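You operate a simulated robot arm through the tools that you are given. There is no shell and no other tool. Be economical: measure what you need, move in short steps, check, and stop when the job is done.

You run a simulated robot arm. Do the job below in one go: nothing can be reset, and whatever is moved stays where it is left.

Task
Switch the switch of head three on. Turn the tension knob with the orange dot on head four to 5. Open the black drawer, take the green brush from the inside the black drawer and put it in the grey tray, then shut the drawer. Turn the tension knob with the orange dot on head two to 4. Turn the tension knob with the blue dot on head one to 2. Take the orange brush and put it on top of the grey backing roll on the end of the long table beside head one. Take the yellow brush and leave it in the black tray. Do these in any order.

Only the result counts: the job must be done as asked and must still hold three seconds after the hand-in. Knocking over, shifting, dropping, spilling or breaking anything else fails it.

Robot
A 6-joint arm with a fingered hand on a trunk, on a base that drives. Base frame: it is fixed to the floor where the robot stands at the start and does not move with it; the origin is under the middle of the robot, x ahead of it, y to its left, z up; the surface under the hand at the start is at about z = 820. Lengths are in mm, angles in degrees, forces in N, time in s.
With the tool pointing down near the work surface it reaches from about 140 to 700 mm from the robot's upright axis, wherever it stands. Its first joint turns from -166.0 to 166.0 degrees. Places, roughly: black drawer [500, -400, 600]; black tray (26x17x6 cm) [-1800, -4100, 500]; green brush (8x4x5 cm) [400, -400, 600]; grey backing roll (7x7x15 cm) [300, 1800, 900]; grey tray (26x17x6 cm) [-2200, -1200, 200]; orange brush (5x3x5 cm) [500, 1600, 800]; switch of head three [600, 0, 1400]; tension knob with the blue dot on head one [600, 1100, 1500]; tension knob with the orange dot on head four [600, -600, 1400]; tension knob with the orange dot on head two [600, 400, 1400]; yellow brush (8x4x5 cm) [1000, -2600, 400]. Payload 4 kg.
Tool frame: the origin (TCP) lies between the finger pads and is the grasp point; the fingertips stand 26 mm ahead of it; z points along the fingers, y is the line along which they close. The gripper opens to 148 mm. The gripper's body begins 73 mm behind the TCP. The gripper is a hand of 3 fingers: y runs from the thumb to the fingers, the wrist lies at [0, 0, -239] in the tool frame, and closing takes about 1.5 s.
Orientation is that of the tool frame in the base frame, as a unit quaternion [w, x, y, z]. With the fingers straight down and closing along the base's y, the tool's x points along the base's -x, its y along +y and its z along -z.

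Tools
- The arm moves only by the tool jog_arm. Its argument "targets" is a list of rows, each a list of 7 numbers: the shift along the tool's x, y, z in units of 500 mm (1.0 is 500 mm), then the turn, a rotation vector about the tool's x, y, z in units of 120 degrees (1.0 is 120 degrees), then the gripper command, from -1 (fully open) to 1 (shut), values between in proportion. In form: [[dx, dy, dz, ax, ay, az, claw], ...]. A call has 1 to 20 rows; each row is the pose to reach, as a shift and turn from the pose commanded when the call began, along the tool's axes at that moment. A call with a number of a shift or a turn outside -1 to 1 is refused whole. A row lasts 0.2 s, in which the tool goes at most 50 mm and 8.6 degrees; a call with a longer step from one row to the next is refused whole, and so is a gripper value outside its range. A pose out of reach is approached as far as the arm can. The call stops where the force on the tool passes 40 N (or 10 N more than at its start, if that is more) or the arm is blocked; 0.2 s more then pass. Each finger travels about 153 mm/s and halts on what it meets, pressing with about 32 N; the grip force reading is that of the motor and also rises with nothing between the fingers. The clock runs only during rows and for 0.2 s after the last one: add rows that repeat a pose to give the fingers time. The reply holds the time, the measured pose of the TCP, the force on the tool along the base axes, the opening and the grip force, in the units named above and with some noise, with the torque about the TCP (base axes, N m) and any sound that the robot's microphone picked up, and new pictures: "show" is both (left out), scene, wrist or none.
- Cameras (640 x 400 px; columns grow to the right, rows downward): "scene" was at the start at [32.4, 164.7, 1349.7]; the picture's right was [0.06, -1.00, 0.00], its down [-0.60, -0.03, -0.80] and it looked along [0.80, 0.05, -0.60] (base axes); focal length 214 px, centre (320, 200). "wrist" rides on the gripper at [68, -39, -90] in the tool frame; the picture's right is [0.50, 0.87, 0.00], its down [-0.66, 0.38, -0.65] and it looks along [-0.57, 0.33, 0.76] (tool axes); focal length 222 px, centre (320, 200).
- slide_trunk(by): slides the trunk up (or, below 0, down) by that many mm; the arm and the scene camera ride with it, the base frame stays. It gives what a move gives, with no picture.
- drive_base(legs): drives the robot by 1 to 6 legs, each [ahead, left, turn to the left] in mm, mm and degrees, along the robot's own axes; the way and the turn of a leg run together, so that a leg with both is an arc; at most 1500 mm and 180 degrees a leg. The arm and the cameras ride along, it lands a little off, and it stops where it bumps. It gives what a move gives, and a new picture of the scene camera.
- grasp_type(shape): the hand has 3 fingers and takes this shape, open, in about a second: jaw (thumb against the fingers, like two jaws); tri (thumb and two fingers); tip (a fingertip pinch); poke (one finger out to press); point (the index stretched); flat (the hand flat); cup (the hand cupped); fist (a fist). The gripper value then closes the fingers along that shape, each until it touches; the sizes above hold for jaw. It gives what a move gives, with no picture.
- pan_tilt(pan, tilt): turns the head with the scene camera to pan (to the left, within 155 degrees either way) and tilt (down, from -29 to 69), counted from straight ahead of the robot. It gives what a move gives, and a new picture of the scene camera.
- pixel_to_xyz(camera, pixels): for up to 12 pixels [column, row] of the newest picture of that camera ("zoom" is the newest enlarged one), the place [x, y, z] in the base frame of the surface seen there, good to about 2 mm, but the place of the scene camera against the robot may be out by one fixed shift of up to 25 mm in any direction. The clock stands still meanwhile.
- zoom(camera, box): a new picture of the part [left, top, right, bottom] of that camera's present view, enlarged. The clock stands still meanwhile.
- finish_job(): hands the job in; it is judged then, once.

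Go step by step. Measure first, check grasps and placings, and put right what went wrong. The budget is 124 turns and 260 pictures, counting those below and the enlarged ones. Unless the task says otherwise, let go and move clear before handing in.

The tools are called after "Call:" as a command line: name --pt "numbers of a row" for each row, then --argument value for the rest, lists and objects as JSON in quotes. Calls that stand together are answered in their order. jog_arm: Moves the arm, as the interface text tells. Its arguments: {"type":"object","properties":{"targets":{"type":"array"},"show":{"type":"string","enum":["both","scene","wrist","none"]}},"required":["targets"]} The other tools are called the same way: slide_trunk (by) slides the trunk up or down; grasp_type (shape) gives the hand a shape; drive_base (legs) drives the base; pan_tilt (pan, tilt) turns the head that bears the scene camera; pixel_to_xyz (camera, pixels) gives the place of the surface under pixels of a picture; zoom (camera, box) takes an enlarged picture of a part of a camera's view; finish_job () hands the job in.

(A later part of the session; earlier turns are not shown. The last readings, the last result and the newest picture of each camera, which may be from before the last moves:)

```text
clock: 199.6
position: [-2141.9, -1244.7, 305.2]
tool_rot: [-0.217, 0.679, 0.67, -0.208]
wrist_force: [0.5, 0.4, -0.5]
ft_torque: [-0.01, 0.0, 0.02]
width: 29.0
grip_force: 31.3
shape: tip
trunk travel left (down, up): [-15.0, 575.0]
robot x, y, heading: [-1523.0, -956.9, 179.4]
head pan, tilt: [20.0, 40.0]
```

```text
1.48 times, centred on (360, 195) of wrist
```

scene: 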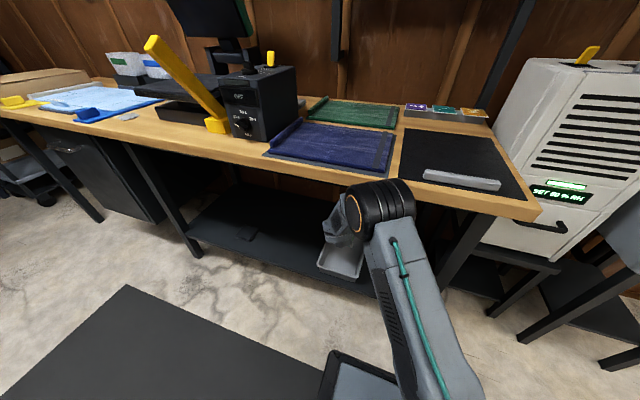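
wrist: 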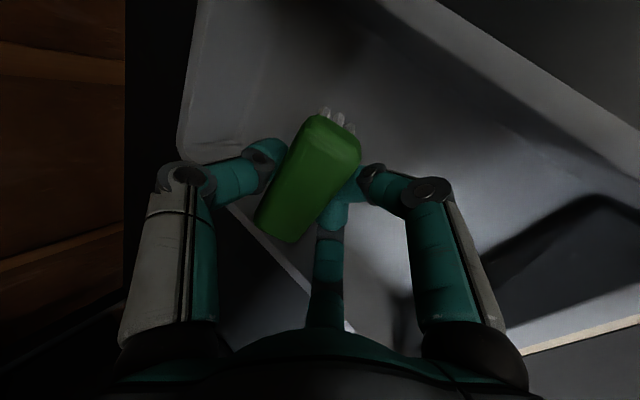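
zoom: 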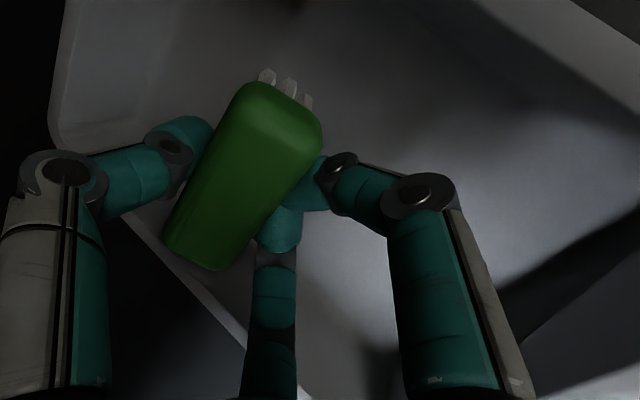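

Brush is inside the tray. I open a little and withdraw along the tool axis.

Call:
jog_arm --pt "0 0 0 0 0 0 0.5" --pt "0 0 0 0 0 0 0.4" --pt "0 0 0 0 0 0 0.3" --pt "0 0 0 0 0 0 0.3" --pt "0 -0.02 -0.03 0 0 0 0.3" --pt "0 -0.06 -0.09 0 0 0 0.3" --pt "0 -0.1 -0.16 0 0 0 0.3" --show "wrist"

Call:
zoom --camera "wrist" --box '[200, 0, 520, 200]'

```text
clock: 201.2
position: [-2134.8, -1244.6, 400.3]
tool_rot: [-0.219, 0.678, 0.67, -0.207]
wrist_force: [-1.4, 0.1, 0.0]
ft_torque: [0.01, 0.01, 0.0]
width: 51.6
grip_force: 0.0
shape: tip
trunk travel left (down, up): [-15.0, 575.0]
robot x, y, heading: [-1525.6, -956.0, 179.5]
head pan, tilt: [20.0, 40.0]
```

wrist: 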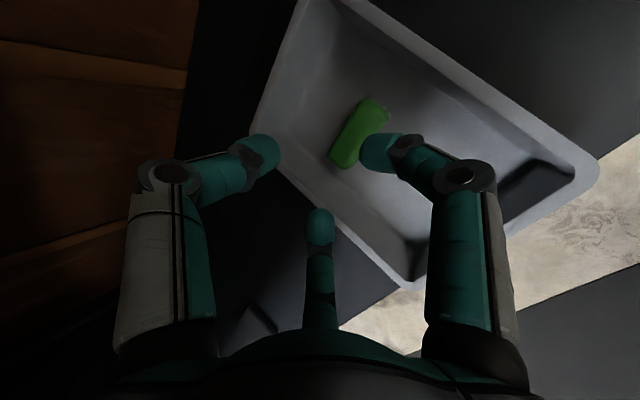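

```text
2.00 times, centred on (360, 100) of wrist
```

zoom: 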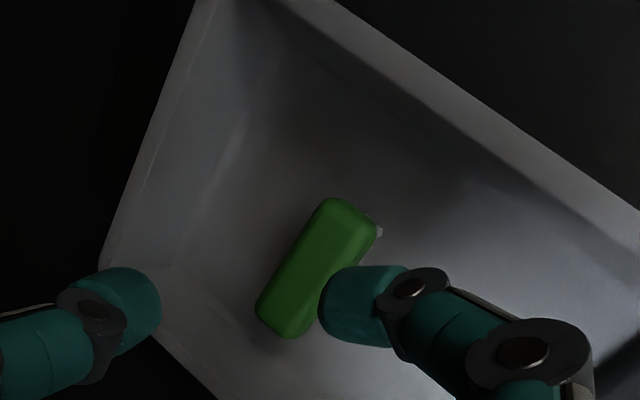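

The green brush lies in the grey tray. I back out, raise a bit, turn around toward the drawer and re-pose the hand horizontally.

Call:
drive_base --legs '[[-450, 0, 0], [0, 0, -179.5]]'

Call:
slide_trunk --by 260

Call:
jog_arm --pt "0.044 0 0 0.0298 -0.0298 0.0571 0.5" --pt "0.088 0 0 0.0597 -0.0597 0.1142 1" --pt "0.132 0 0 0.0895 -0.0895 0.1713 1" --pt "0.176 0 0 0.1193 -0.1193 0.2283 1" --pt "0.22 0 0 0.1492 -0.1492 0.2854 1" --pt "0.264 0 0 0.179 -0.179 0.3425 1" --pt "0.308 0 0 0.2088 -0.2088 0.3996 1" --pt "0.352 0 0 0.2387 -0.2387 0.4567 1" --pt "0.396 0 0 0.2685 -0.2685 0.5138 1" --pt "0.44 0 0 0.2983 -0.2983 0.5708 1" --pt "0.484 0 0 0.3282 -0.3282 0.6279 1" --pt "0.53 0 0 0.358 -0.358 0.685 1" --pt "0.53 0 0 0.358 -0.358 0.685 1"

```text
clock: 211.2
position: [-473.5, -649.7, 399.8]
tool_rot: [-0.211, 0.682, -0.666, 0.216]
wrist_force: [0.4, -0.1, 0.6]
ft_torque: [-0.03, 0.04, 0.01]
width: 51.4
grip_force: 0.1
shape: tip
trunk travel left (down, up): [-15.0, 575.0]
robot x, y, heading: [-1072.6, -963.0, 1.5]
head pan, tilt: [20.0, 40.0]
```

scene: 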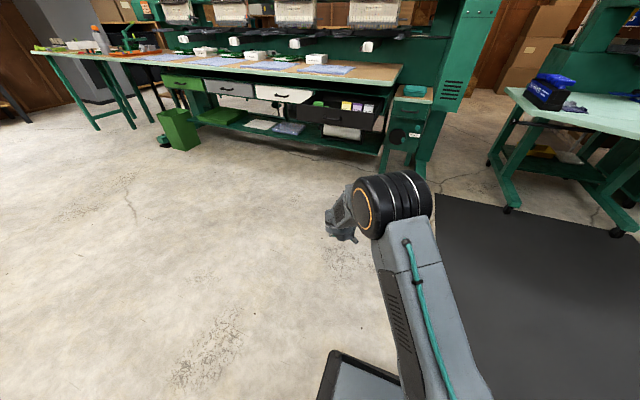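

```text
clock: 213.8
position: [-472.2, -651.6, 661.1]
tool_rot: [-0.211, 0.682, -0.666, 0.214]
wrist_force: [0.2, 0.6, -0.3]
ft_torque: [0.01, 0.01, -0.03]
width: 51.5
grip_force: 0.0
shape: tip
trunk travel left (down, up): [-275.0, 315.0]
robot x, y, heading: [-1072.6, -960.0, 1.8]
head pan, tilt: [20.0, 40.0]
```

```text
clock: 216.7
position: [-487.5, -729.6, 710.8]
tool_rot: [0.681, 0.04, 0.729, -0.047]
wrist_force: [0.8, -0.1, 0.0]
ft_torque: [0.01, -0.01, -0.02]
width: 0.0
grip_force: 32.0
shape: tip
out of reach, approached as far as the arm can: row 4, 5, 6, 7, 8, 9, 10, 11, 12, 13
trunk travel left (down, up): [-275.0, 315.0]
robot x, y, heading: [-1071.3, -960.3, 1.3]
head pan, tilt: [20.0, 40.0]
```

scene: 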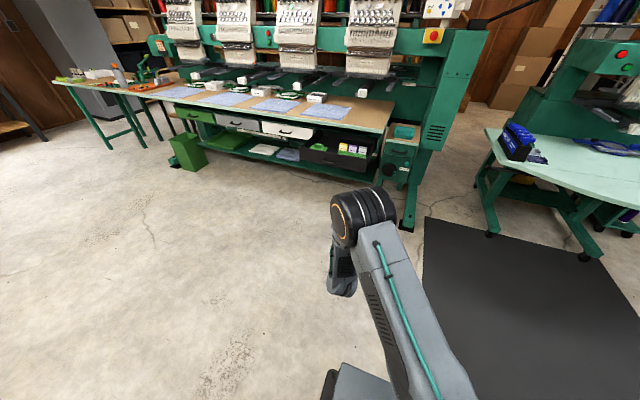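
wrist: 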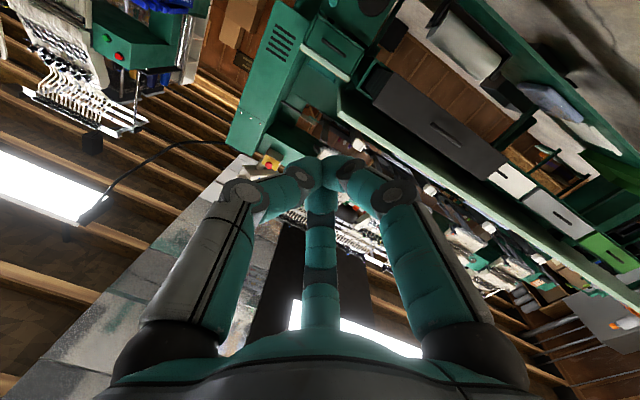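

The hand is nearly horizontal with closed fingers: good enough to push. I lower 49 mm, straighten heading and drive until just before the drawer face, right of the handle.

Call:
slide_trunk --by -49

Call:
drive_base --legs '[[0, 0, -1.5], [0, 240, 0], [430, 0, 0]]'

Call:
jog_arm --pt "0 0 0 0 0 0 1" --show "wrist"

```text
clock: 217.6
position: [-488.1, -731.4, 662.2]
tool_rot: [0.681, 0.037, 0.73, -0.045]
wrist_force: [-0.1, 0.6, 0.1]
ft_torque: [-0.02, -0.02, 0.01]
width: 0.0
grip_force: 32.0
shape: tip
trunk travel left (down, up): [-226.0, 364.0]
robot x, y, heading: [-1074.4, -961.6, 1.8]
head pan, tilt: [20.0, 40.0]
```

```text
clock: 221.9
position: [-53.4, -512.1, 660.8]
tool_rot: [0.68, 0.049, 0.729, -0.056]
wrist_force: [-0.4, -0.2, 0.5]
ft_torque: [0.0, 0.03, -0.05]
width: 0.0
grip_force: 32.2
shape: tip
trunk travel left (down, up): [-226.0, 364.0]
robot x, y, heading: [-642.4, -721.7, -0.3]
head pan, tilt: [20.0, 40.0]
```

scene: 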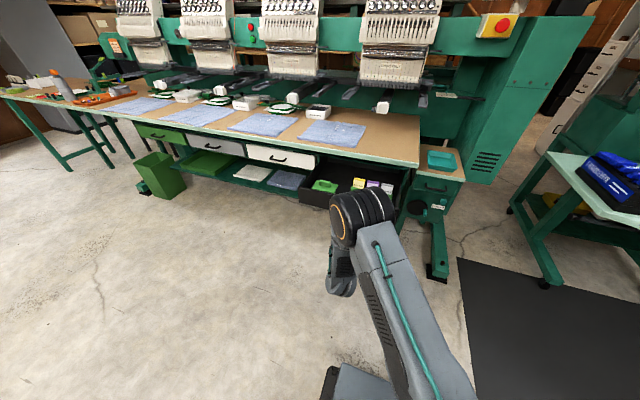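

```text
clock: 222.3
position: [-52.2, -512.0, 660.6]
tool_rot: [0.68, 0.05, 0.729, -0.057]
wrist_force: [0.0, 0.3, 0.6]
ft_torque: [-0.01, -0.01, 0.01]
width: 0.0
grip_force: 32.0
shape: tip
trunk travel left (down, up): [-226.0, 364.0]
robot x, y, heading: [-644.2, -722.2, -0.3]
head pan, tilt: [20.0, 40.0]
```

wrist: 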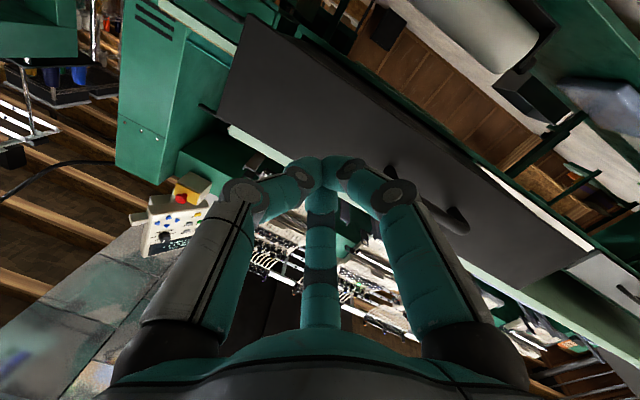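

Hand is clear of the handle. I shift right 12 mm and drive forward 335 to push the drawer most of the way.

Call:
drive_base --legs '[[0, -12, 0], [335, 0, 0]]'

Call:
jog_arm --pt "0 0 0 0 0 0 1" --show "wrist"

```text
clock: 224.8
position: [279.8, -526.4, 660.4]
tool_rot: [0.68, 0.05, 0.729, -0.057]
wrist_force: [-0.7, 0.1, 0.2]
ft_torque: [0.0, -0.01, 0.0]
width: 0.0
grip_force: 32.2
shape: tip
trunk travel left (down, up): [-226.0, 364.0]
robot x, y, heading: [-312.6, -735.6, -0.1]
head pan, tilt: [20.0, 40.0]
```

scene: 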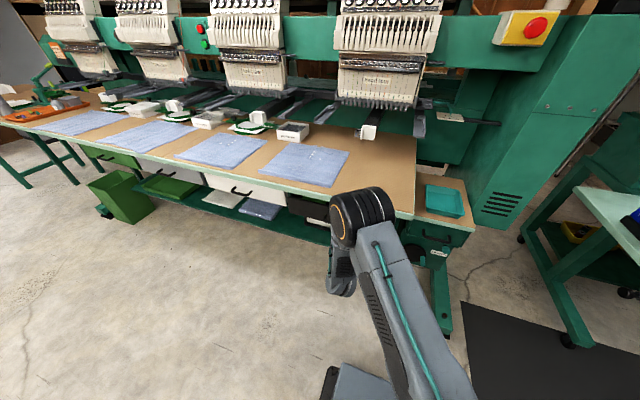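

```text
clock: 225.2
position: [279.4, -525.6, 660.8]
tool_rot: [0.681, 0.051, 0.729, -0.058]
wrist_force: [0.1, -0.2, -0.7]
ft_torque: [0.0, 0.0, 0.0]
width: 0.2
grip_force: 31.6
shape: tip
trunk travel left (down, up): [-226.0, 364.0]
robot x, y, heading: [-313.4, -737.7, -0.1]
head pan, tilt: [20.0, 40.0]
```

wrist: 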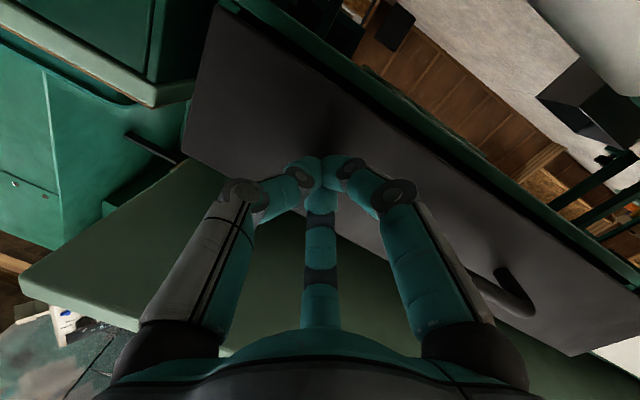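

Face is now near x 305; I push the remaining ~43 mm gently with the arm until it resists.

Call:
jog_arm --pt "0 0 0.03 0 0 0 1" --pt "0 0 0.06 0 0 0 1" --pt "0 0 0.075 0 0 0 1" --pt "0 0 0.082 0 0 0 1" --pt "0 0 0.088 0 0 0 1" --pt "0 0 0.094 0 0 0 1" --pt "0 0 0.1 0 0 0 1" --show "wrist"

```text
clock: 226.6
position: [320.8, -524.6, 659.3]
tool_rot: [0.677, 0.05, 0.732, -0.06]
wrist_force: [-19.3, -2.2, 4.1]
ft_torque: [-0.01, -0.1, -0.03]
width: 0.2
grip_force: 31.9
shape: tip
out of reach, approached as far as the arm can: row 3, 4, 5, 6
trunk travel left (down, up): [-226.0, 364.0]
robot x, y, heading: [-312.6, -736.3, -0.0]
head pan, tilt: [20.0, 40.0]
stopped in row 6: the force on the tool passed its limit at 44 N (the readings are from after the stop); the commanded pose is now the measured one
```

wrist: 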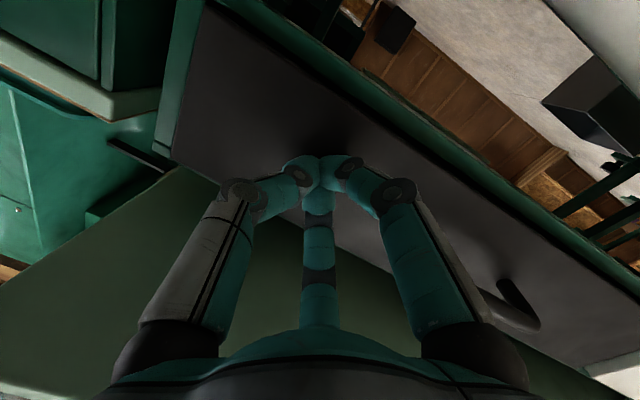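

It resisted at 44 N with the tip at x≈346.5. I check the face's x and back away.

Call:
pixel_to_xyz --camera "wrist" --pixels '[[300, 100], [450, 200], [230, 100], [560, 330], [190, 40], [600, 220]]'

Call:
drive_base --legs '[[-500, 0, 0]]'

Call:
zoom --camera "scene" --box '[260, 120, 420, 220]'

```text
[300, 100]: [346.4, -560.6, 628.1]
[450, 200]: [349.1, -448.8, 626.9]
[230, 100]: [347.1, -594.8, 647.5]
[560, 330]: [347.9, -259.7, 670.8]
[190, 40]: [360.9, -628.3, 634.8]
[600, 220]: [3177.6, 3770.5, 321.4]
```

```text
clock: 229.5
position: [-180.5, -524.5, 658.5]
tool_rot: [0.677, 0.05, 0.732, -0.059]
wrist_force: [-0.5, 0.4, 0.0]
ft_torque: [0.01, 0.02, 0.02]
width: 0.0
grip_force: 31.9
shape: tip
trunk travel left (down, up): [-226.0, 364.0]
robot x, y, heading: [-815.1, -733.7, -0.1]
head pan, tilt: [20.0, 40.0]
```

scene: 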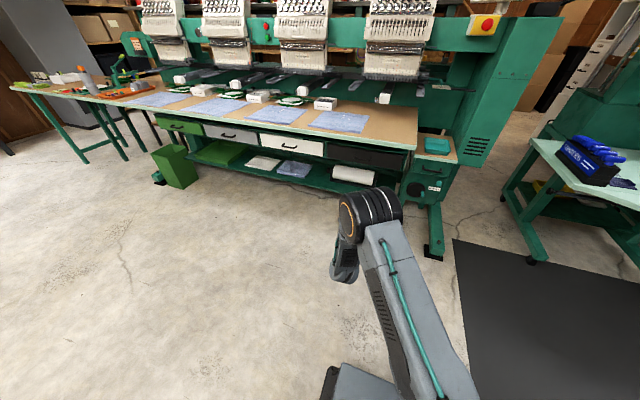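

```text
4.00 times, centred on (340, 170) of scene
```

zoom: 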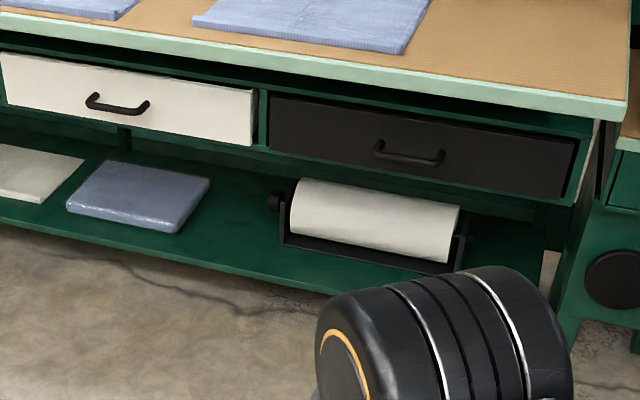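

The drawer is shut (face x 347, as at first). Now I look toward the yellow brush to the right.

Call:
pan_tilt --pan -55 --tilt 20

Call:
pan_tilt --pan -100 --tilt 20

```text
clock: 231.0
position: [-178.4, -523.8, 659.0]
tool_rot: [0.677, 0.051, 0.732, -0.06]
wrist_force: [0.2, 0.4, 0.1]
ft_torque: [0.02, -0.01, -0.02]
width: 0.0
grip_force: 32.0
shape: tip
trunk travel left (down, up): [-226.0, 364.0]
robot x, y, heading: [-817.7, -736.8, -0.1]
head pan, tilt: [-55.0, 20.0]
```

scene: 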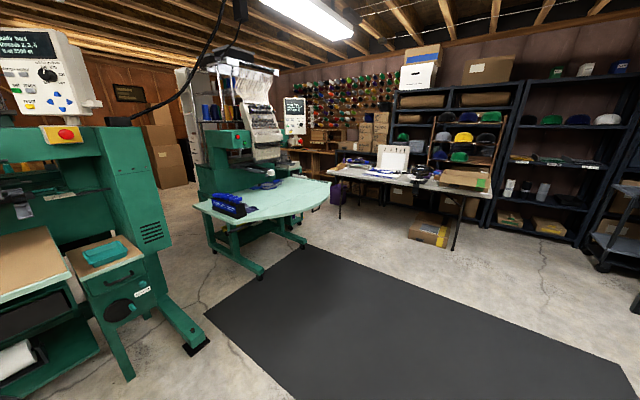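

```text
clock: 232.1
position: [-179.9, -524.3, 657.6]
tool_rot: [0.677, 0.051, 0.732, -0.06]
wrist_force: [-0.2, -0.4, 0.0]
ft_torque: [-0.01, 0.0, -0.01]
width: 0.2
grip_force: 31.7
shape: tip
trunk travel left (down, up): [-226.0, 364.0]
robot x, y, heading: [-815.0, -737.1, -0.2]
head pan, tilt: [-100.0, 20.0]
```

scene: 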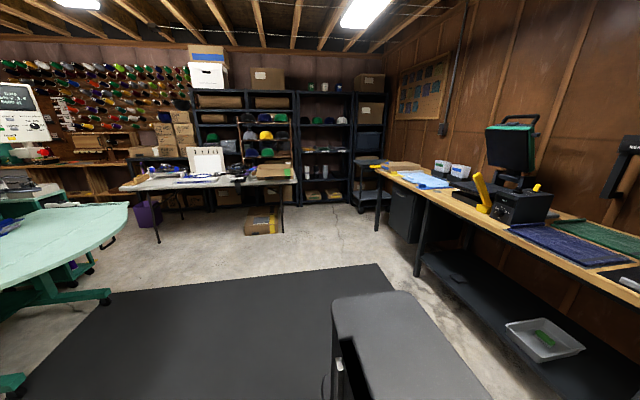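

I enlarge the far table (px 130–300,140–240) to find the yellow brush, and the right cart for the black tray.

Call:
zoom --camera "scene" --box '[110, 140, 302, 260]'

Call:
pixel_to_xyz --camera "zoom" --pixels '[[300, 130], [60, 160], [500, 260], [560, 200], [400, 350]]'

Call:
zoom --camera "scene" --box '[296, 130, 392, 220]'

Call:
pixel_to_xyz --camera "zoom" --pixels '[[250, 160], [350, 230], [350, 300], [150, 250]]'

```text
3.33 times, centred on (206, 200) of scene
```

zoom: 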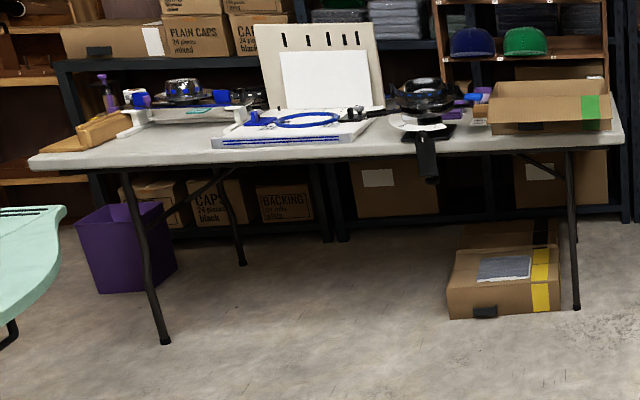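

```text
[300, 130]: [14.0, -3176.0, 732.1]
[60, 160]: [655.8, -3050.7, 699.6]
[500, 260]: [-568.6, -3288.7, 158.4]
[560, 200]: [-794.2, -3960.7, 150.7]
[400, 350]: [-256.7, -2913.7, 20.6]
```

```text
4.44 times, centred on (344, 175) of scene
```

zoom: 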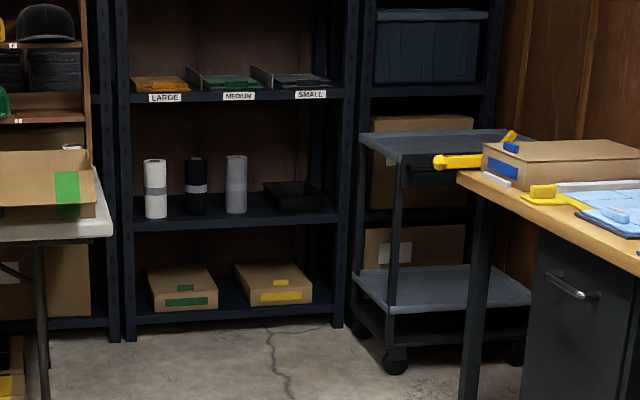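

```text
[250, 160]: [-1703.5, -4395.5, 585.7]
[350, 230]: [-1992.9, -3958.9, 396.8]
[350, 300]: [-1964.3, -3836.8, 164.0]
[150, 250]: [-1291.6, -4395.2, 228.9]
```

The black tray is on the shelf near (−1760,−4150). For the yellow brush I look between the second machine and the wooden shelves.

Call:
pan_tilt --pan -72 --tilt 15

Call:
zoom --camera "scene" --box '[200, 120, 392, 260]'

Call:
pixel_to_xyz --camera "scene" --pixels '[[236, 225], [120, 235], [150, 190], [285, 210], [330, 200], [170, 290], [240, 275]]'

```text
clock: 233.1
position: [-180.2, -523.5, 658.6]
tool_rot: [0.677, 0.051, 0.731, -0.06]
wrist_force: [-0.1, 0.5, -0.3]
ft_torque: [0.01, -0.01, -0.01]
width: 0.0
grip_force: 32.1
shape: tip
trunk travel left (down, up): [-226.0, 364.0]
robot x, y, heading: [-818.9, -733.4, -0.4]
head pan, tilt: [-72.0, 15.0]
```

scene: 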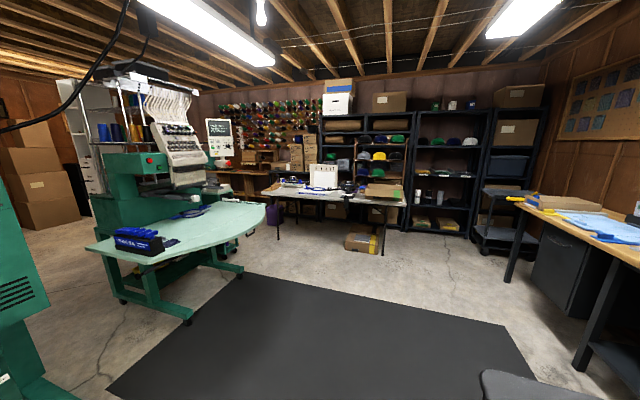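

```text
2.86 times, centred on (296, 190) of scene
```

zoom: 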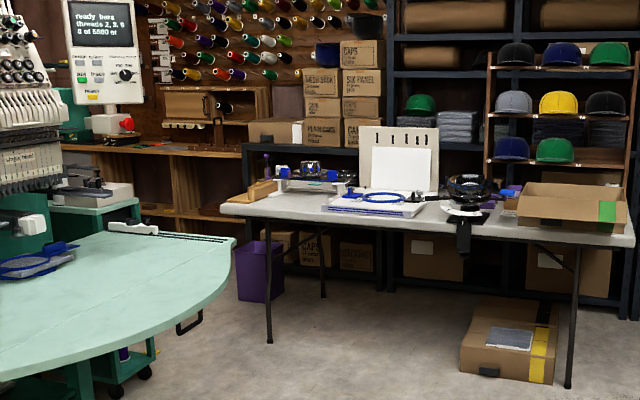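

```text
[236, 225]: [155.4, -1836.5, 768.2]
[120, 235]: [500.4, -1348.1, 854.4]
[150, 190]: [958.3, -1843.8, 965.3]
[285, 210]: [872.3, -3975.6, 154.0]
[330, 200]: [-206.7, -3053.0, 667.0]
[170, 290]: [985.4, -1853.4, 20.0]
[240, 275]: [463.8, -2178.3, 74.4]
```

A green trolley stands right of the second machine; the brush is probably on it. I fold the hand down in front of the robot, then drive around to see.

Call:
slide_trunk --by 226

Call:
jog_arm --pt "0 -0.032 -0.037 0 0.06 0 0.8" --pt "0 -0.064 -0.073 0 0.12 0 0.5" --pt "0 -0.095 -0.11 0 0.18 0 0.2" --pt "0 -0.127 -0.147 0 0.24 0 0" --pt "0 -0.158 -0.183 0 0.3 0 0" --pt "0 -0.19 -0.22 0 0.36 0 0" --pt "0 -0.222 -0.257 0 0.42 0 0" --pt "0 -0.253 -0.293 0 0.48 0 0" --pt "0 -0.285 -0.33 0 0.54 0 0" --pt "0 -0.317 -0.367 0 0.6 0 0" --pt "0 -0.348 -0.403 0 0.66 0 0" --pt "0 -0.38 -0.44 0 0.717 0 0" --pt "0 -0.38 -0.44 0 0.717 0 0" --show "none"

Call:
drive_base --legs '[[0, -1400, 0], [250, -450, 0]]'

Call:
pan_tilt --pan 0 --tilt 25

```text
clock: 235.4
position: [-178.8, -524.8, 883.7]
tool_rot: [0.677, 0.05, 0.731, -0.059]
wrist_force: [0.1, -0.1, 0.4]
ft_torque: [0.03, 0.0, 0.02]
width: 0.2
grip_force: 31.8
shape: tip
trunk travel left (down, up): [-452.0, 138.0]
robot x, y, heading: [-814.5, -733.2, -0.2]
head pan, tilt: [-72.0, 15.0]
```

```text
clock: 238.2
position: [-425.6, -678.0, 905.5]
tool_rot: [-0.005, 0.079, 0.997, -0.009]
wrist_force: [0.0, 0.0, 0.8]
ft_torque: [-0.01, -0.01, 0.02]
width: 73.7
grip_force: 0.0
shape: tip
trunk travel left (down, up): [-452.0, 138.0]
robot x, y, heading: [-814.6, -732.5, -0.0]
head pan, tilt: [-72.0, 15.0]
```

```text
clock: 247.9
position: [-181.3, -2539.0, 905.7]
tool_rot: [-0.004, 0.077, 0.997, -0.009]
wrist_force: [-0.3, -0.9, -0.3]
ft_torque: [-0.02, 0.02, 0.04]
width: 73.6
grip_force: 0.0
shape: tip
trunk travel left (down, up): [-452.0, 138.0]
robot x, y, heading: [-575.0, -2597.3, 0.3]
head pan, tilt: [-72.0, 15.0]
```

scene: 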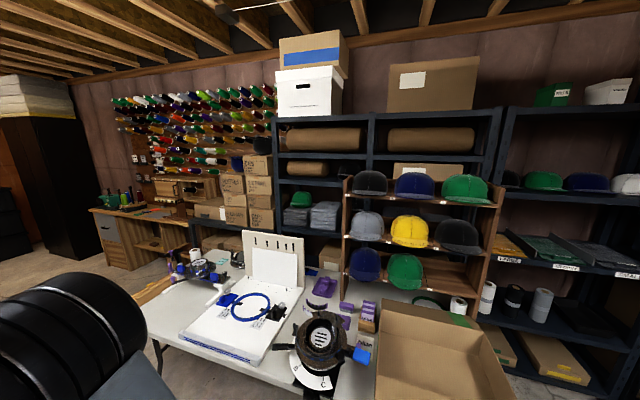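

```text
clock: 249.3
position: [-181.8, -2540.0, 904.4]
tool_rot: [-0.004, 0.077, 0.997, -0.01]
wrist_force: [-0.1, -0.1, -0.1]
ft_torque: [-0.01, -0.02, 0.0]
width: 73.6
grip_force: 0.0
shape: tip
trunk travel left (down, up): [-452.0, 138.0]
robot x, y, heading: [-576.4, -2600.0, -0.2]
head pan, tilt: [0.0, 25.0]
```

scene: 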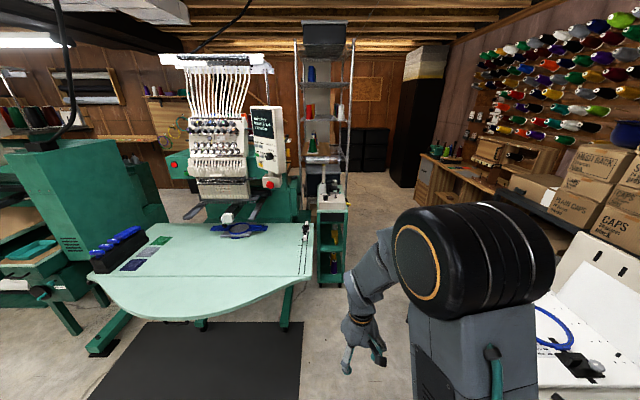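

A narrow green shelf unit stands right of the machine table at (330,240). I enlarge it.

Call:
zoom --camera "scene" --box '[292, 185, 372, 295]'

Call:
pixel_to_xyz --camera "zoom" --pixels '[[310, 190], [290, 160], [340, 160], [300, 300], [250, 90], [350, 90], [250, 350], [360, 340], [310, 215], [310, 120]]'

```text
3.64 times, centred on (332, 240) of scene
```

zoom: 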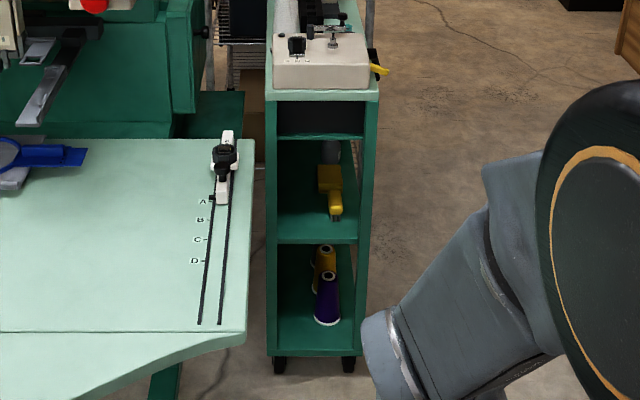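

```text
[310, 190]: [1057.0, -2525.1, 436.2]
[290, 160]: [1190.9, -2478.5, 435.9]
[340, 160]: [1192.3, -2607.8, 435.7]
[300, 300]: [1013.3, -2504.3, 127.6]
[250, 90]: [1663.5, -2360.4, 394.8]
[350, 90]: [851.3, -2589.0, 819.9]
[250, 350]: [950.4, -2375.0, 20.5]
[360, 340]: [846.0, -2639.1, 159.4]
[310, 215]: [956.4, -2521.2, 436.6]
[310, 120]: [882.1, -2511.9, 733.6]
```

The yellow object is on the unit's middle shelf (z≈415), opening x≈838, y −2400…−2640. I drive nearer and lower the trunk for a better look.

Call:
drive_base --legs '[[450, 0, 0]]'

Call:
slide_trunk --by -350

Call:
pan_tilt --pan -5 --tilt 28

Call:
zoom --camera "scene" --box '[270, 150, 390, 270]'

```text
clock: 252.0
position: [267.1, -2539.7, 905.5]
tool_rot: [-0.004, 0.076, 0.997, -0.009]
wrist_force: [0.0, 0.1, -0.2]
ft_torque: [0.01, 0.0, 0.04]
width: 73.6
grip_force: 0.1
shape: tip
trunk travel left (down, up): [-452.0, 138.0]
robot x, y, heading: [-119.8, -2597.5, 0.0]
head pan, tilt: [0.0, 25.0]
```

scene: 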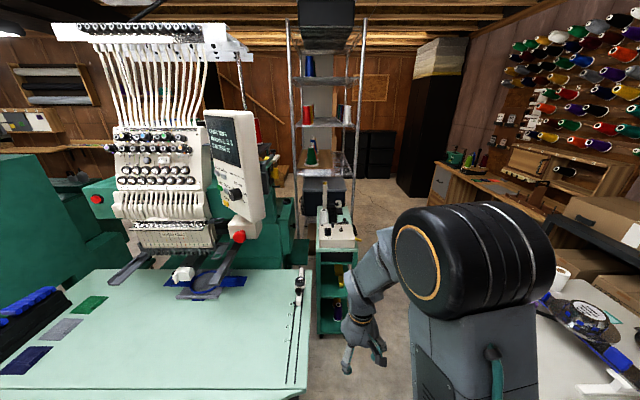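

```text
clock: 255.4
position: [267.8, -2540.4, 556.0]
tool_rot: [-0.004, 0.077, 0.997, -0.01]
wrist_force: [-0.8, 0.7, 0.8]
ft_torque: [0.0, -0.02, 0.02]
width: 73.8
grip_force: 0.1
shape: tip
trunk travel left (down, up): [-102.0, 488.0]
robot x, y, heading: [-120.1, -2594.6, -0.3]
head pan, tilt: [0.0, 25.0]
```

```text
clock: 256.1
position: [267.0, -2540.4, 554.5]
tool_rot: [-0.004, 0.076, 0.997, -0.009]
wrist_force: [-0.1, -1.0, -0.1]
ft_torque: [-0.01, -0.04, 0.0]
width: 73.7
grip_force: 0.0
shape: tip
trunk travel left (down, up): [-102.0, 488.0]
robot x, y, heading: [-124.0, -2596.2, -0.1]
head pan, tilt: [-5.0, 28.0]
```

scene: 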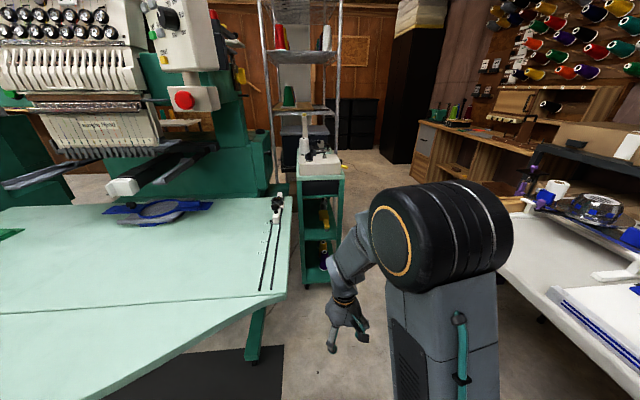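

```text
3.33 times, centred on (330, 210) of scene
```

zoom: 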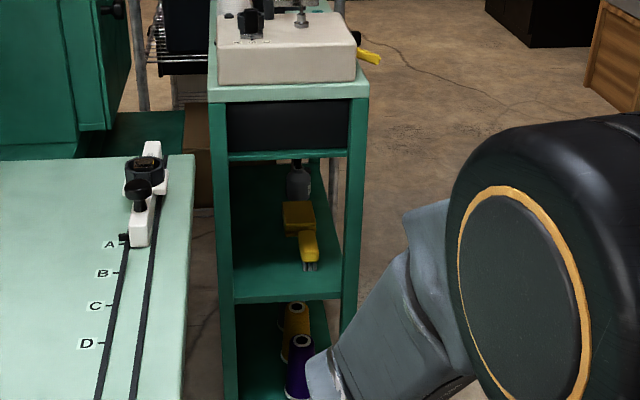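

The yellow brush lies in front (zoom 308,247) with a yellow box behind it. I swing the hand to horizontal, squared.

Call:
jog_arm --pt "-0.038 0.006 0 -0.0048 -0.0623 -0.0048 0.1" --pt "-0.077 0.012 0 -0.0096 -0.1247 -0.0096 0.1" --pt "-0.115 0.018 0 -0.0144 -0.187 -0.0144 0.1" --pt "-0.153 0.024 0 -0.0192 -0.2493 -0.0192 0.1" --pt "-0.192 0.03 0 -0.024 -0.3117 -0.024 0.1" --pt "-0.23 0.036 0 -0.0288 -0.374 -0.0288 0.1" --pt "-0.268 0.041 0 -0.0335 -0.4363 -0.0335 0.1" --pt "-0.307 0.047 0 -0.0383 -0.4987 -0.0383 0.1" --pt "-0.345 0.053 0 -0.0431 -0.561 -0.0431 0.1" --pt "-0.383 0.059 0 -0.0479 -0.6233 -0.0479 0.1" --pt "-0.422 0.065 0 -0.0527 -0.6857 -0.0527 0.1" --pt "-0.46 0.071 0 -0.0575 -0.748 -0.0575 0.1" --pt "-0.46 0.071 0 -0.0575 -0.748 -0.0575 0.1" --show "none"

Call:
slide_trunk --by -60

Call:
drive_base --legs '[[200, 0, 0]]'

Call:
jog_arm --pt "0 0 0 0 0 0 0.1" --show "wrist"

```text
clock: 259.1
position: [499.6, -2465.5, 611.1]
tool_rot: [0.661, 0.051, 0.746, -0.065]
wrist_force: [-0.4, -0.4, -0.1]
ft_torque: [0.03, -0.04, -0.02]
width: 66.3
grip_force: 0.1
shape: tip
out of reach, approached as far as the arm can: row 3, 4, 5, 6, 7, 8, 9, 10, 11, 12, 13
trunk travel left (down, up): [-102.0, 488.0]
robot x, y, heading: [-116.6, -2624.3, -2.3]
head pan, tilt: [-5.0, 28.0]
stopped in row 13: the arm was blocked; the commanded pose is now the measured one
```

```text
clock: 260.1
position: [501.5, -2458.0, 548.0]
tool_rot: [0.66, 0.047, 0.747, -0.063]
wrist_force: [0.0, 0.6, 0.4]
ft_torque: [-0.02, -0.02, -0.02]
width: 66.4
grip_force: 0.1
shape: tip
trunk travel left (down, up): [-42.0, 548.0]
robot x, y, heading: [-122.6, -2622.1, -2.4]
head pan, tilt: [-5.0, 28.0]
```

```text
clock: 261.7
position: [701.9, -2465.0, 548.0]
tool_rot: [0.66, 0.047, 0.747, -0.064]
wrist_force: [-0.6, 0.1, -0.9]
ft_torque: [-0.03, -0.02, 0.04]
width: 66.7
grip_force: 0.0
shape: tip
trunk travel left (down, up): [-42.0, 548.0]
robot x, y, heading: [78.1, -2628.4, -2.3]
head pan, tilt: [-5.0, 28.0]
```

scene: 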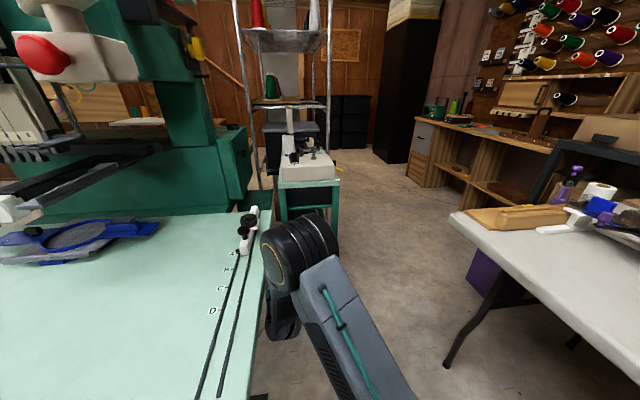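

```text
clock: 262.1
position: [703.0, -2465.6, 547.9]
tool_rot: [0.661, 0.047, 0.746, -0.064]
wrist_force: [0.5, 0.6, 0.4]
ft_torque: [-0.03, 0.01, -0.01]
width: 66.2
grip_force: 0.1
shape: tip
trunk travel left (down, up): [-42.0, 548.0]
robot x, y, heading: [79.5, -2630.5, -2.1]
head pan, tilt: [-5.0, 28.0]
```

wrist: 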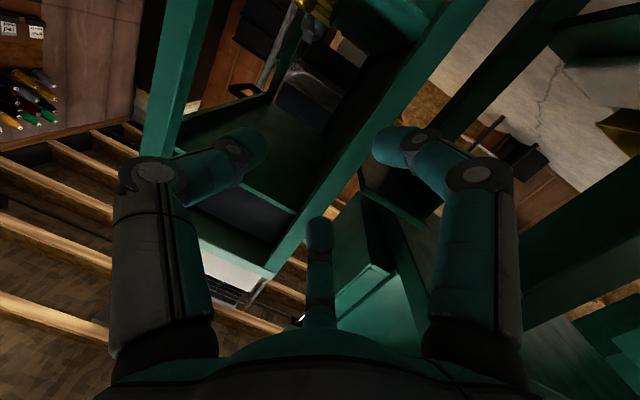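

The arm was blocked briefly and the base got pushed (heading −2.3°): the elbow is close to the machine table's edge. I measure both before moving.

Call:
pixel_to_xyz --camera "scene" --pixels '[[258, 240], [250, 300], [240, 370], [290, 240], [275, 260], [280, 320], [310, 225], [320, 300], [278, 190], [340, 185], [300, 212]]'

Call:
zoom --camera "scene" --box '[200, 160, 400, 360]'

```text
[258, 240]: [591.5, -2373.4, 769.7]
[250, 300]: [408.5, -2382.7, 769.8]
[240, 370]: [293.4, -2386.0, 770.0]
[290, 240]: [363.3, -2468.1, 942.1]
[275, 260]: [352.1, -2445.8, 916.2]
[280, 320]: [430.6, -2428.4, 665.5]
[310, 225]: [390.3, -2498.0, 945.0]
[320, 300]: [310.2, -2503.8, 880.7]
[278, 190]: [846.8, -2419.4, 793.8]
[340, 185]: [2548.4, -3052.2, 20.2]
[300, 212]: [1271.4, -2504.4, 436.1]
```

```text
2.00 times, centred on (300, 260) of scene
```

zoom: 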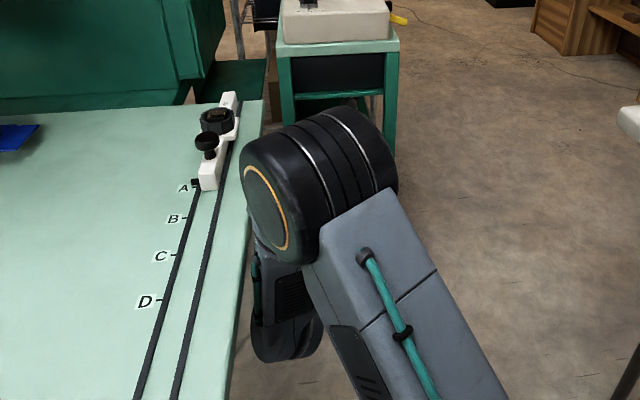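

The forearm only just clears the table edge (y −2375). I straighten the heading, shift right 90 mm, lower the trunk and look.

Call:
drive_base --legs '[[0, -90, 0], [0, 0, 2.2]]'

Call:
slide_trunk --by -40

Call:
jog_arm --pt "0 0 0 0 0 0 0.1" --show "both"

```text
clock: 263.6
position: [692.6, -2530.9, 547.9]
tool_rot: [0.661, 0.033, 0.748, -0.052]
wrist_force: [-0.8, -0.1, -0.1]
ft_torque: [-0.02, 0.04, 0.01]
width: 66.5
grip_force: 0.0
shape: tip
trunk travel left (down, up): [-42.0, 548.0]
robot x, y, heading: [80.0, -2720.2, -0.2]
head pan, tilt: [-5.0, 28.0]
```

scene: 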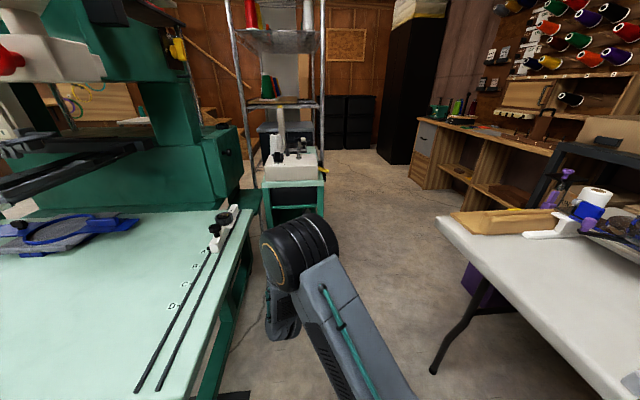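

```text
clock: 264.4
position: [692.3, -2530.7, 509.0]
tool_rot: [0.661, 0.033, 0.748, -0.052]
wrist_force: [-0.1, -0.7, -0.7]
ft_torque: [0.01, -0.02, 0.0]
width: 66.5
grip_force: 0.1
shape: tip
trunk travel left (down, up): [-2.0, 588.0]
robot x, y, heading: [79.1, -2720.5, -0.3]
head pan, tilt: [-5.0, 28.0]
```

```text
clock: 264.8
position: [692.5, -2532.0, 506.9]
tool_rot: [0.662, 0.032, 0.747, -0.052]
wrist_force: [-0.7, -0.2, 0.2]
ft_torque: [0.0, -0.03, 0.01]
width: 66.4
grip_force: 0.0
shape: tip
trunk travel left (down, up): [-2.0, 588.0]
robot x, y, heading: [76.2, -2718.4, -0.0]
head pan, tilt: [-5.0, 28.0]
```

scene: 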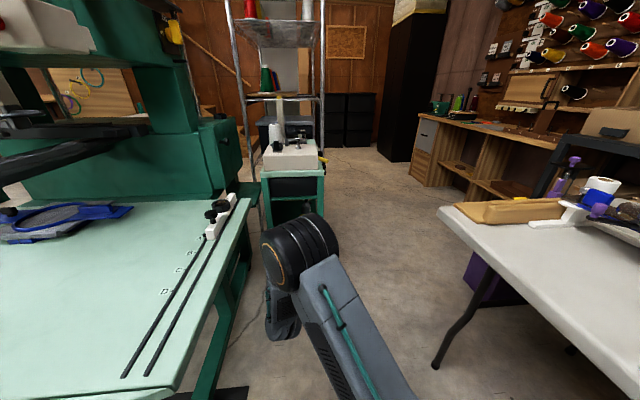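
wrist: 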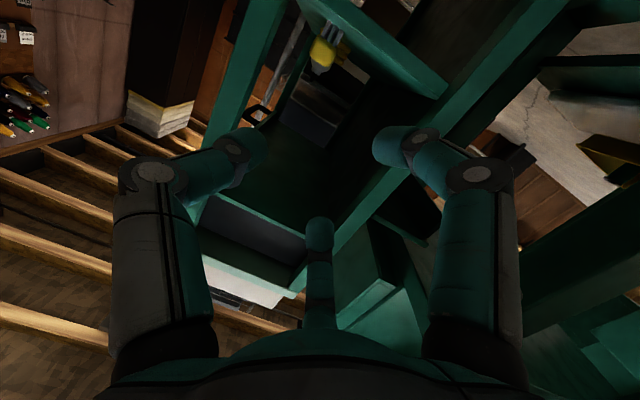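

The brush now shows at wrist px (322,48), bristles toward the camera. I enlarge and measure it and the frame.

Call:
zoom --camera "wrist" --box '[264, 0, 392, 80]'

Call:
pixel_to_xyz --camera "zoom" --pixels '[[285, 265], [260, 240], [305, 275], [280, 310], [290, 220], [330, 190], [320, 150], [250, 320], [420, 100], [130, 200], [600, 200]]'

```text
5.00 times, centred on (328, 40) of wrist
```

zoom: 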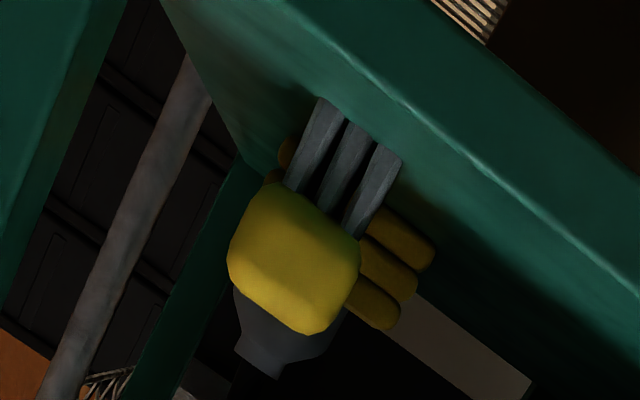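

```text
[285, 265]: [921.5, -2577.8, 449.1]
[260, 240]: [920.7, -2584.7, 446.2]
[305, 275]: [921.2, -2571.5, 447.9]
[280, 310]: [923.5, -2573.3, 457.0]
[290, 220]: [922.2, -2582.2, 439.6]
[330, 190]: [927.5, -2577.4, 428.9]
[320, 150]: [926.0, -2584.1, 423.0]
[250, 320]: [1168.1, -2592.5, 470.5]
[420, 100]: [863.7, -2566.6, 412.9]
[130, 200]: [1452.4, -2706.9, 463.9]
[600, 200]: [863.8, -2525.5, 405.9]
```

Call:
pixel_to_xyz --camera "zoom" --pixels '[[410, 235], [390, 270], [375, 305], [290, 150], [275, 340], [450, 340], [150, 330], [220, 200], [50, 100], [230, 100], [350, 235], [235, 260]]'

Call:
pixel_to_xyz --camera "wrist" --pixels '[[240, 60], [225, 100], [215, 150], [250, 150], [393, 130], [320, 230], [440, 90], [360, 190], [270, 30]]'

```text
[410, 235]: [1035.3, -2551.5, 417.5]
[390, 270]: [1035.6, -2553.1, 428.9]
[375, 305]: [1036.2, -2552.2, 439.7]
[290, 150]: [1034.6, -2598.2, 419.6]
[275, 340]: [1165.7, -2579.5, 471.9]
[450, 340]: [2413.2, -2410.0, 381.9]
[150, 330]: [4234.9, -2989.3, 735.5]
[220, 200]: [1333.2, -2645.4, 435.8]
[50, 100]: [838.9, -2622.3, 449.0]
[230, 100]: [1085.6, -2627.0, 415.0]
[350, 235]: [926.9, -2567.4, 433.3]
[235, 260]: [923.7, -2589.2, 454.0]
```

```text
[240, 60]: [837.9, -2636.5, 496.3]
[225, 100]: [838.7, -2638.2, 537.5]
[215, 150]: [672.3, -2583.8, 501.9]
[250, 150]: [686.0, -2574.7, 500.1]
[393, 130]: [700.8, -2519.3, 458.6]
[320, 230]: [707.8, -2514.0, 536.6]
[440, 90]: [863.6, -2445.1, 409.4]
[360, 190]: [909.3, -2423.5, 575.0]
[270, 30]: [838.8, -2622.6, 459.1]
```

The rest is behind (x ≥ 1035); the right post (x 838–863, y < −2622) and lip (z 413) limit me, so I approach yawed 20° right, pitched 20° down, rolled 30° (fingers left, right and on top). I rotate here and drive forward 130.

Call:
jog_arm --pt "0 0 0 0.0263 0.0164 0.058 0" --pt "0 0 0 0.0525 0.0328 0.116 -0.05" --pt "0 0 0 0.0788 0.0492 0.174 -0.1" --pt "0 0 0 0.105 0.0656 0.232 -0.1" --pt "0 0 0 0.1313 0.082 0.29 -0.1" --pt "0 0 0 0.1313 0.082 0.29 -0.1" --show "none"

Call:
drive_base --legs '[[100, 0, 0]]'

Call:
jog_arm --pt "0 0 0 0 0 0 -0.1" --show "wrist"

```text
clock: 266.2
position: [691.5, -2531.1, 508.1]
tool_rot: [0.571, 0.348, 0.742, 0.049]
wrist_force: [-0.2, -0.3, 0.8]
ft_torque: [0.0, 0.02, -0.04]
width: 80.9
grip_force: 0.0
shape: tip
trunk travel left (down, up): [-2.0, 588.0]
robot x, y, heading: [75.6, -2719.1, -0.2]
head pan, tilt: [-5.0, 28.0]
```

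```text
clock: 267.4
position: [792.2, -2530.9, 508.1]
tool_rot: [0.571, 0.346, 0.743, 0.05]
wrist_force: [-0.3, 0.4, -0.5]
ft_torque: [-0.03, 0.01, -0.01]
width: 80.9
grip_force: 0.0
shape: tip
trunk travel left (down, up): [-2.0, 588.0]
robot x, y, heading: [178.6, -2719.0, -0.1]
head pan, tilt: [-5.0, 28.0]
```

scene: 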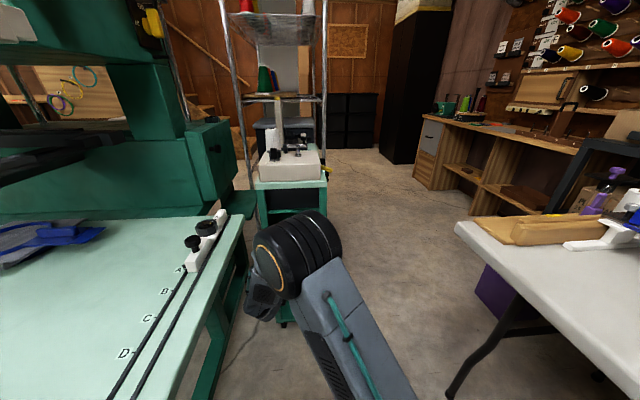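

```text
clock: 267.8
position: [791.7, -2532.2, 508.0]
tool_rot: [0.571, 0.346, 0.743, 0.05]
wrist_force: [-0.9, 0.2, -0.2]
ft_torque: [0.0, -0.01, -0.02]
width: 80.8
grip_force: 0.0
shape: tip
trunk travel left (down, up): [-2.0, 588.0]
robot x, y, heading: [175.8, -2721.5, -0.3]
head pan, tilt: [-5.0, 28.0]
```

wrist: 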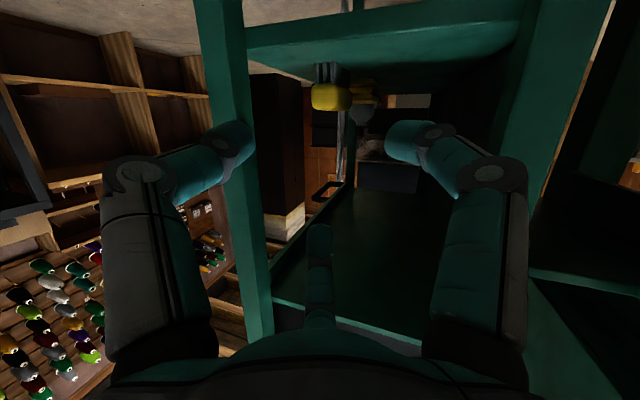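

The pose is reached and the brush (332,90) lies on the tool's line. I advance ~137 mm to the grasp position.

Call:
jog_arm --pt "0.003 0.001 0.06 0 0 0 -0.15" --pt "0.006 0.003 0.12 0 0 0 -0.15" --pt "0.009 0.004 0.17 0 0 0 -0.15" --pt "0.0108 0.0052 0.21 0 0 0 -0.15" --pt "0.0108 0.0052 0.245 0 0 0 -0.15" --pt "0.0108 0.0052 0.2734 0 0 0 -0.15" --pt "0.0108 0.0052 0.2734 0 0 0 -0.15" --show "wrist"

Call:
pixel_to_xyz --camera "wrist" --pixels '[[320, 100], [320, 70], [300, 100], [340, 100], [320, 130], [350, 120], [290, 120], [240, 140], [395, 140]]'

```text
clock: 269.4
position: [913.8, -2571.8, 458.7]
tool_rot: [0.571, 0.347, 0.743, 0.05]
wrist_force: [-0.7, -0.4, 0.1]
ft_torque: [0.0, 0.02, -0.02]
width: 84.4
grip_force: 0.1
shape: tip
trunk travel left (down, up): [-2.0, 588.0]
robot x, y, heading: [176.2, -2718.7, 0.0]
head pan, tilt: [-5.0, 28.0]
```

wrist: 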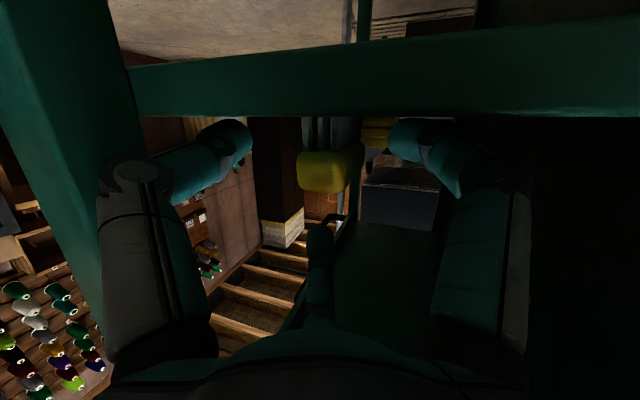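

```text
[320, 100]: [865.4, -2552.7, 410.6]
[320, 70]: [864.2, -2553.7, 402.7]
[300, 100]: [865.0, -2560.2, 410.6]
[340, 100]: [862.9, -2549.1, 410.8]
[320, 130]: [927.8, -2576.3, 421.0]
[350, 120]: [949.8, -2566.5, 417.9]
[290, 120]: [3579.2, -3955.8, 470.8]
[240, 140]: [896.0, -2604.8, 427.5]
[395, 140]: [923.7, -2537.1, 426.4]
```

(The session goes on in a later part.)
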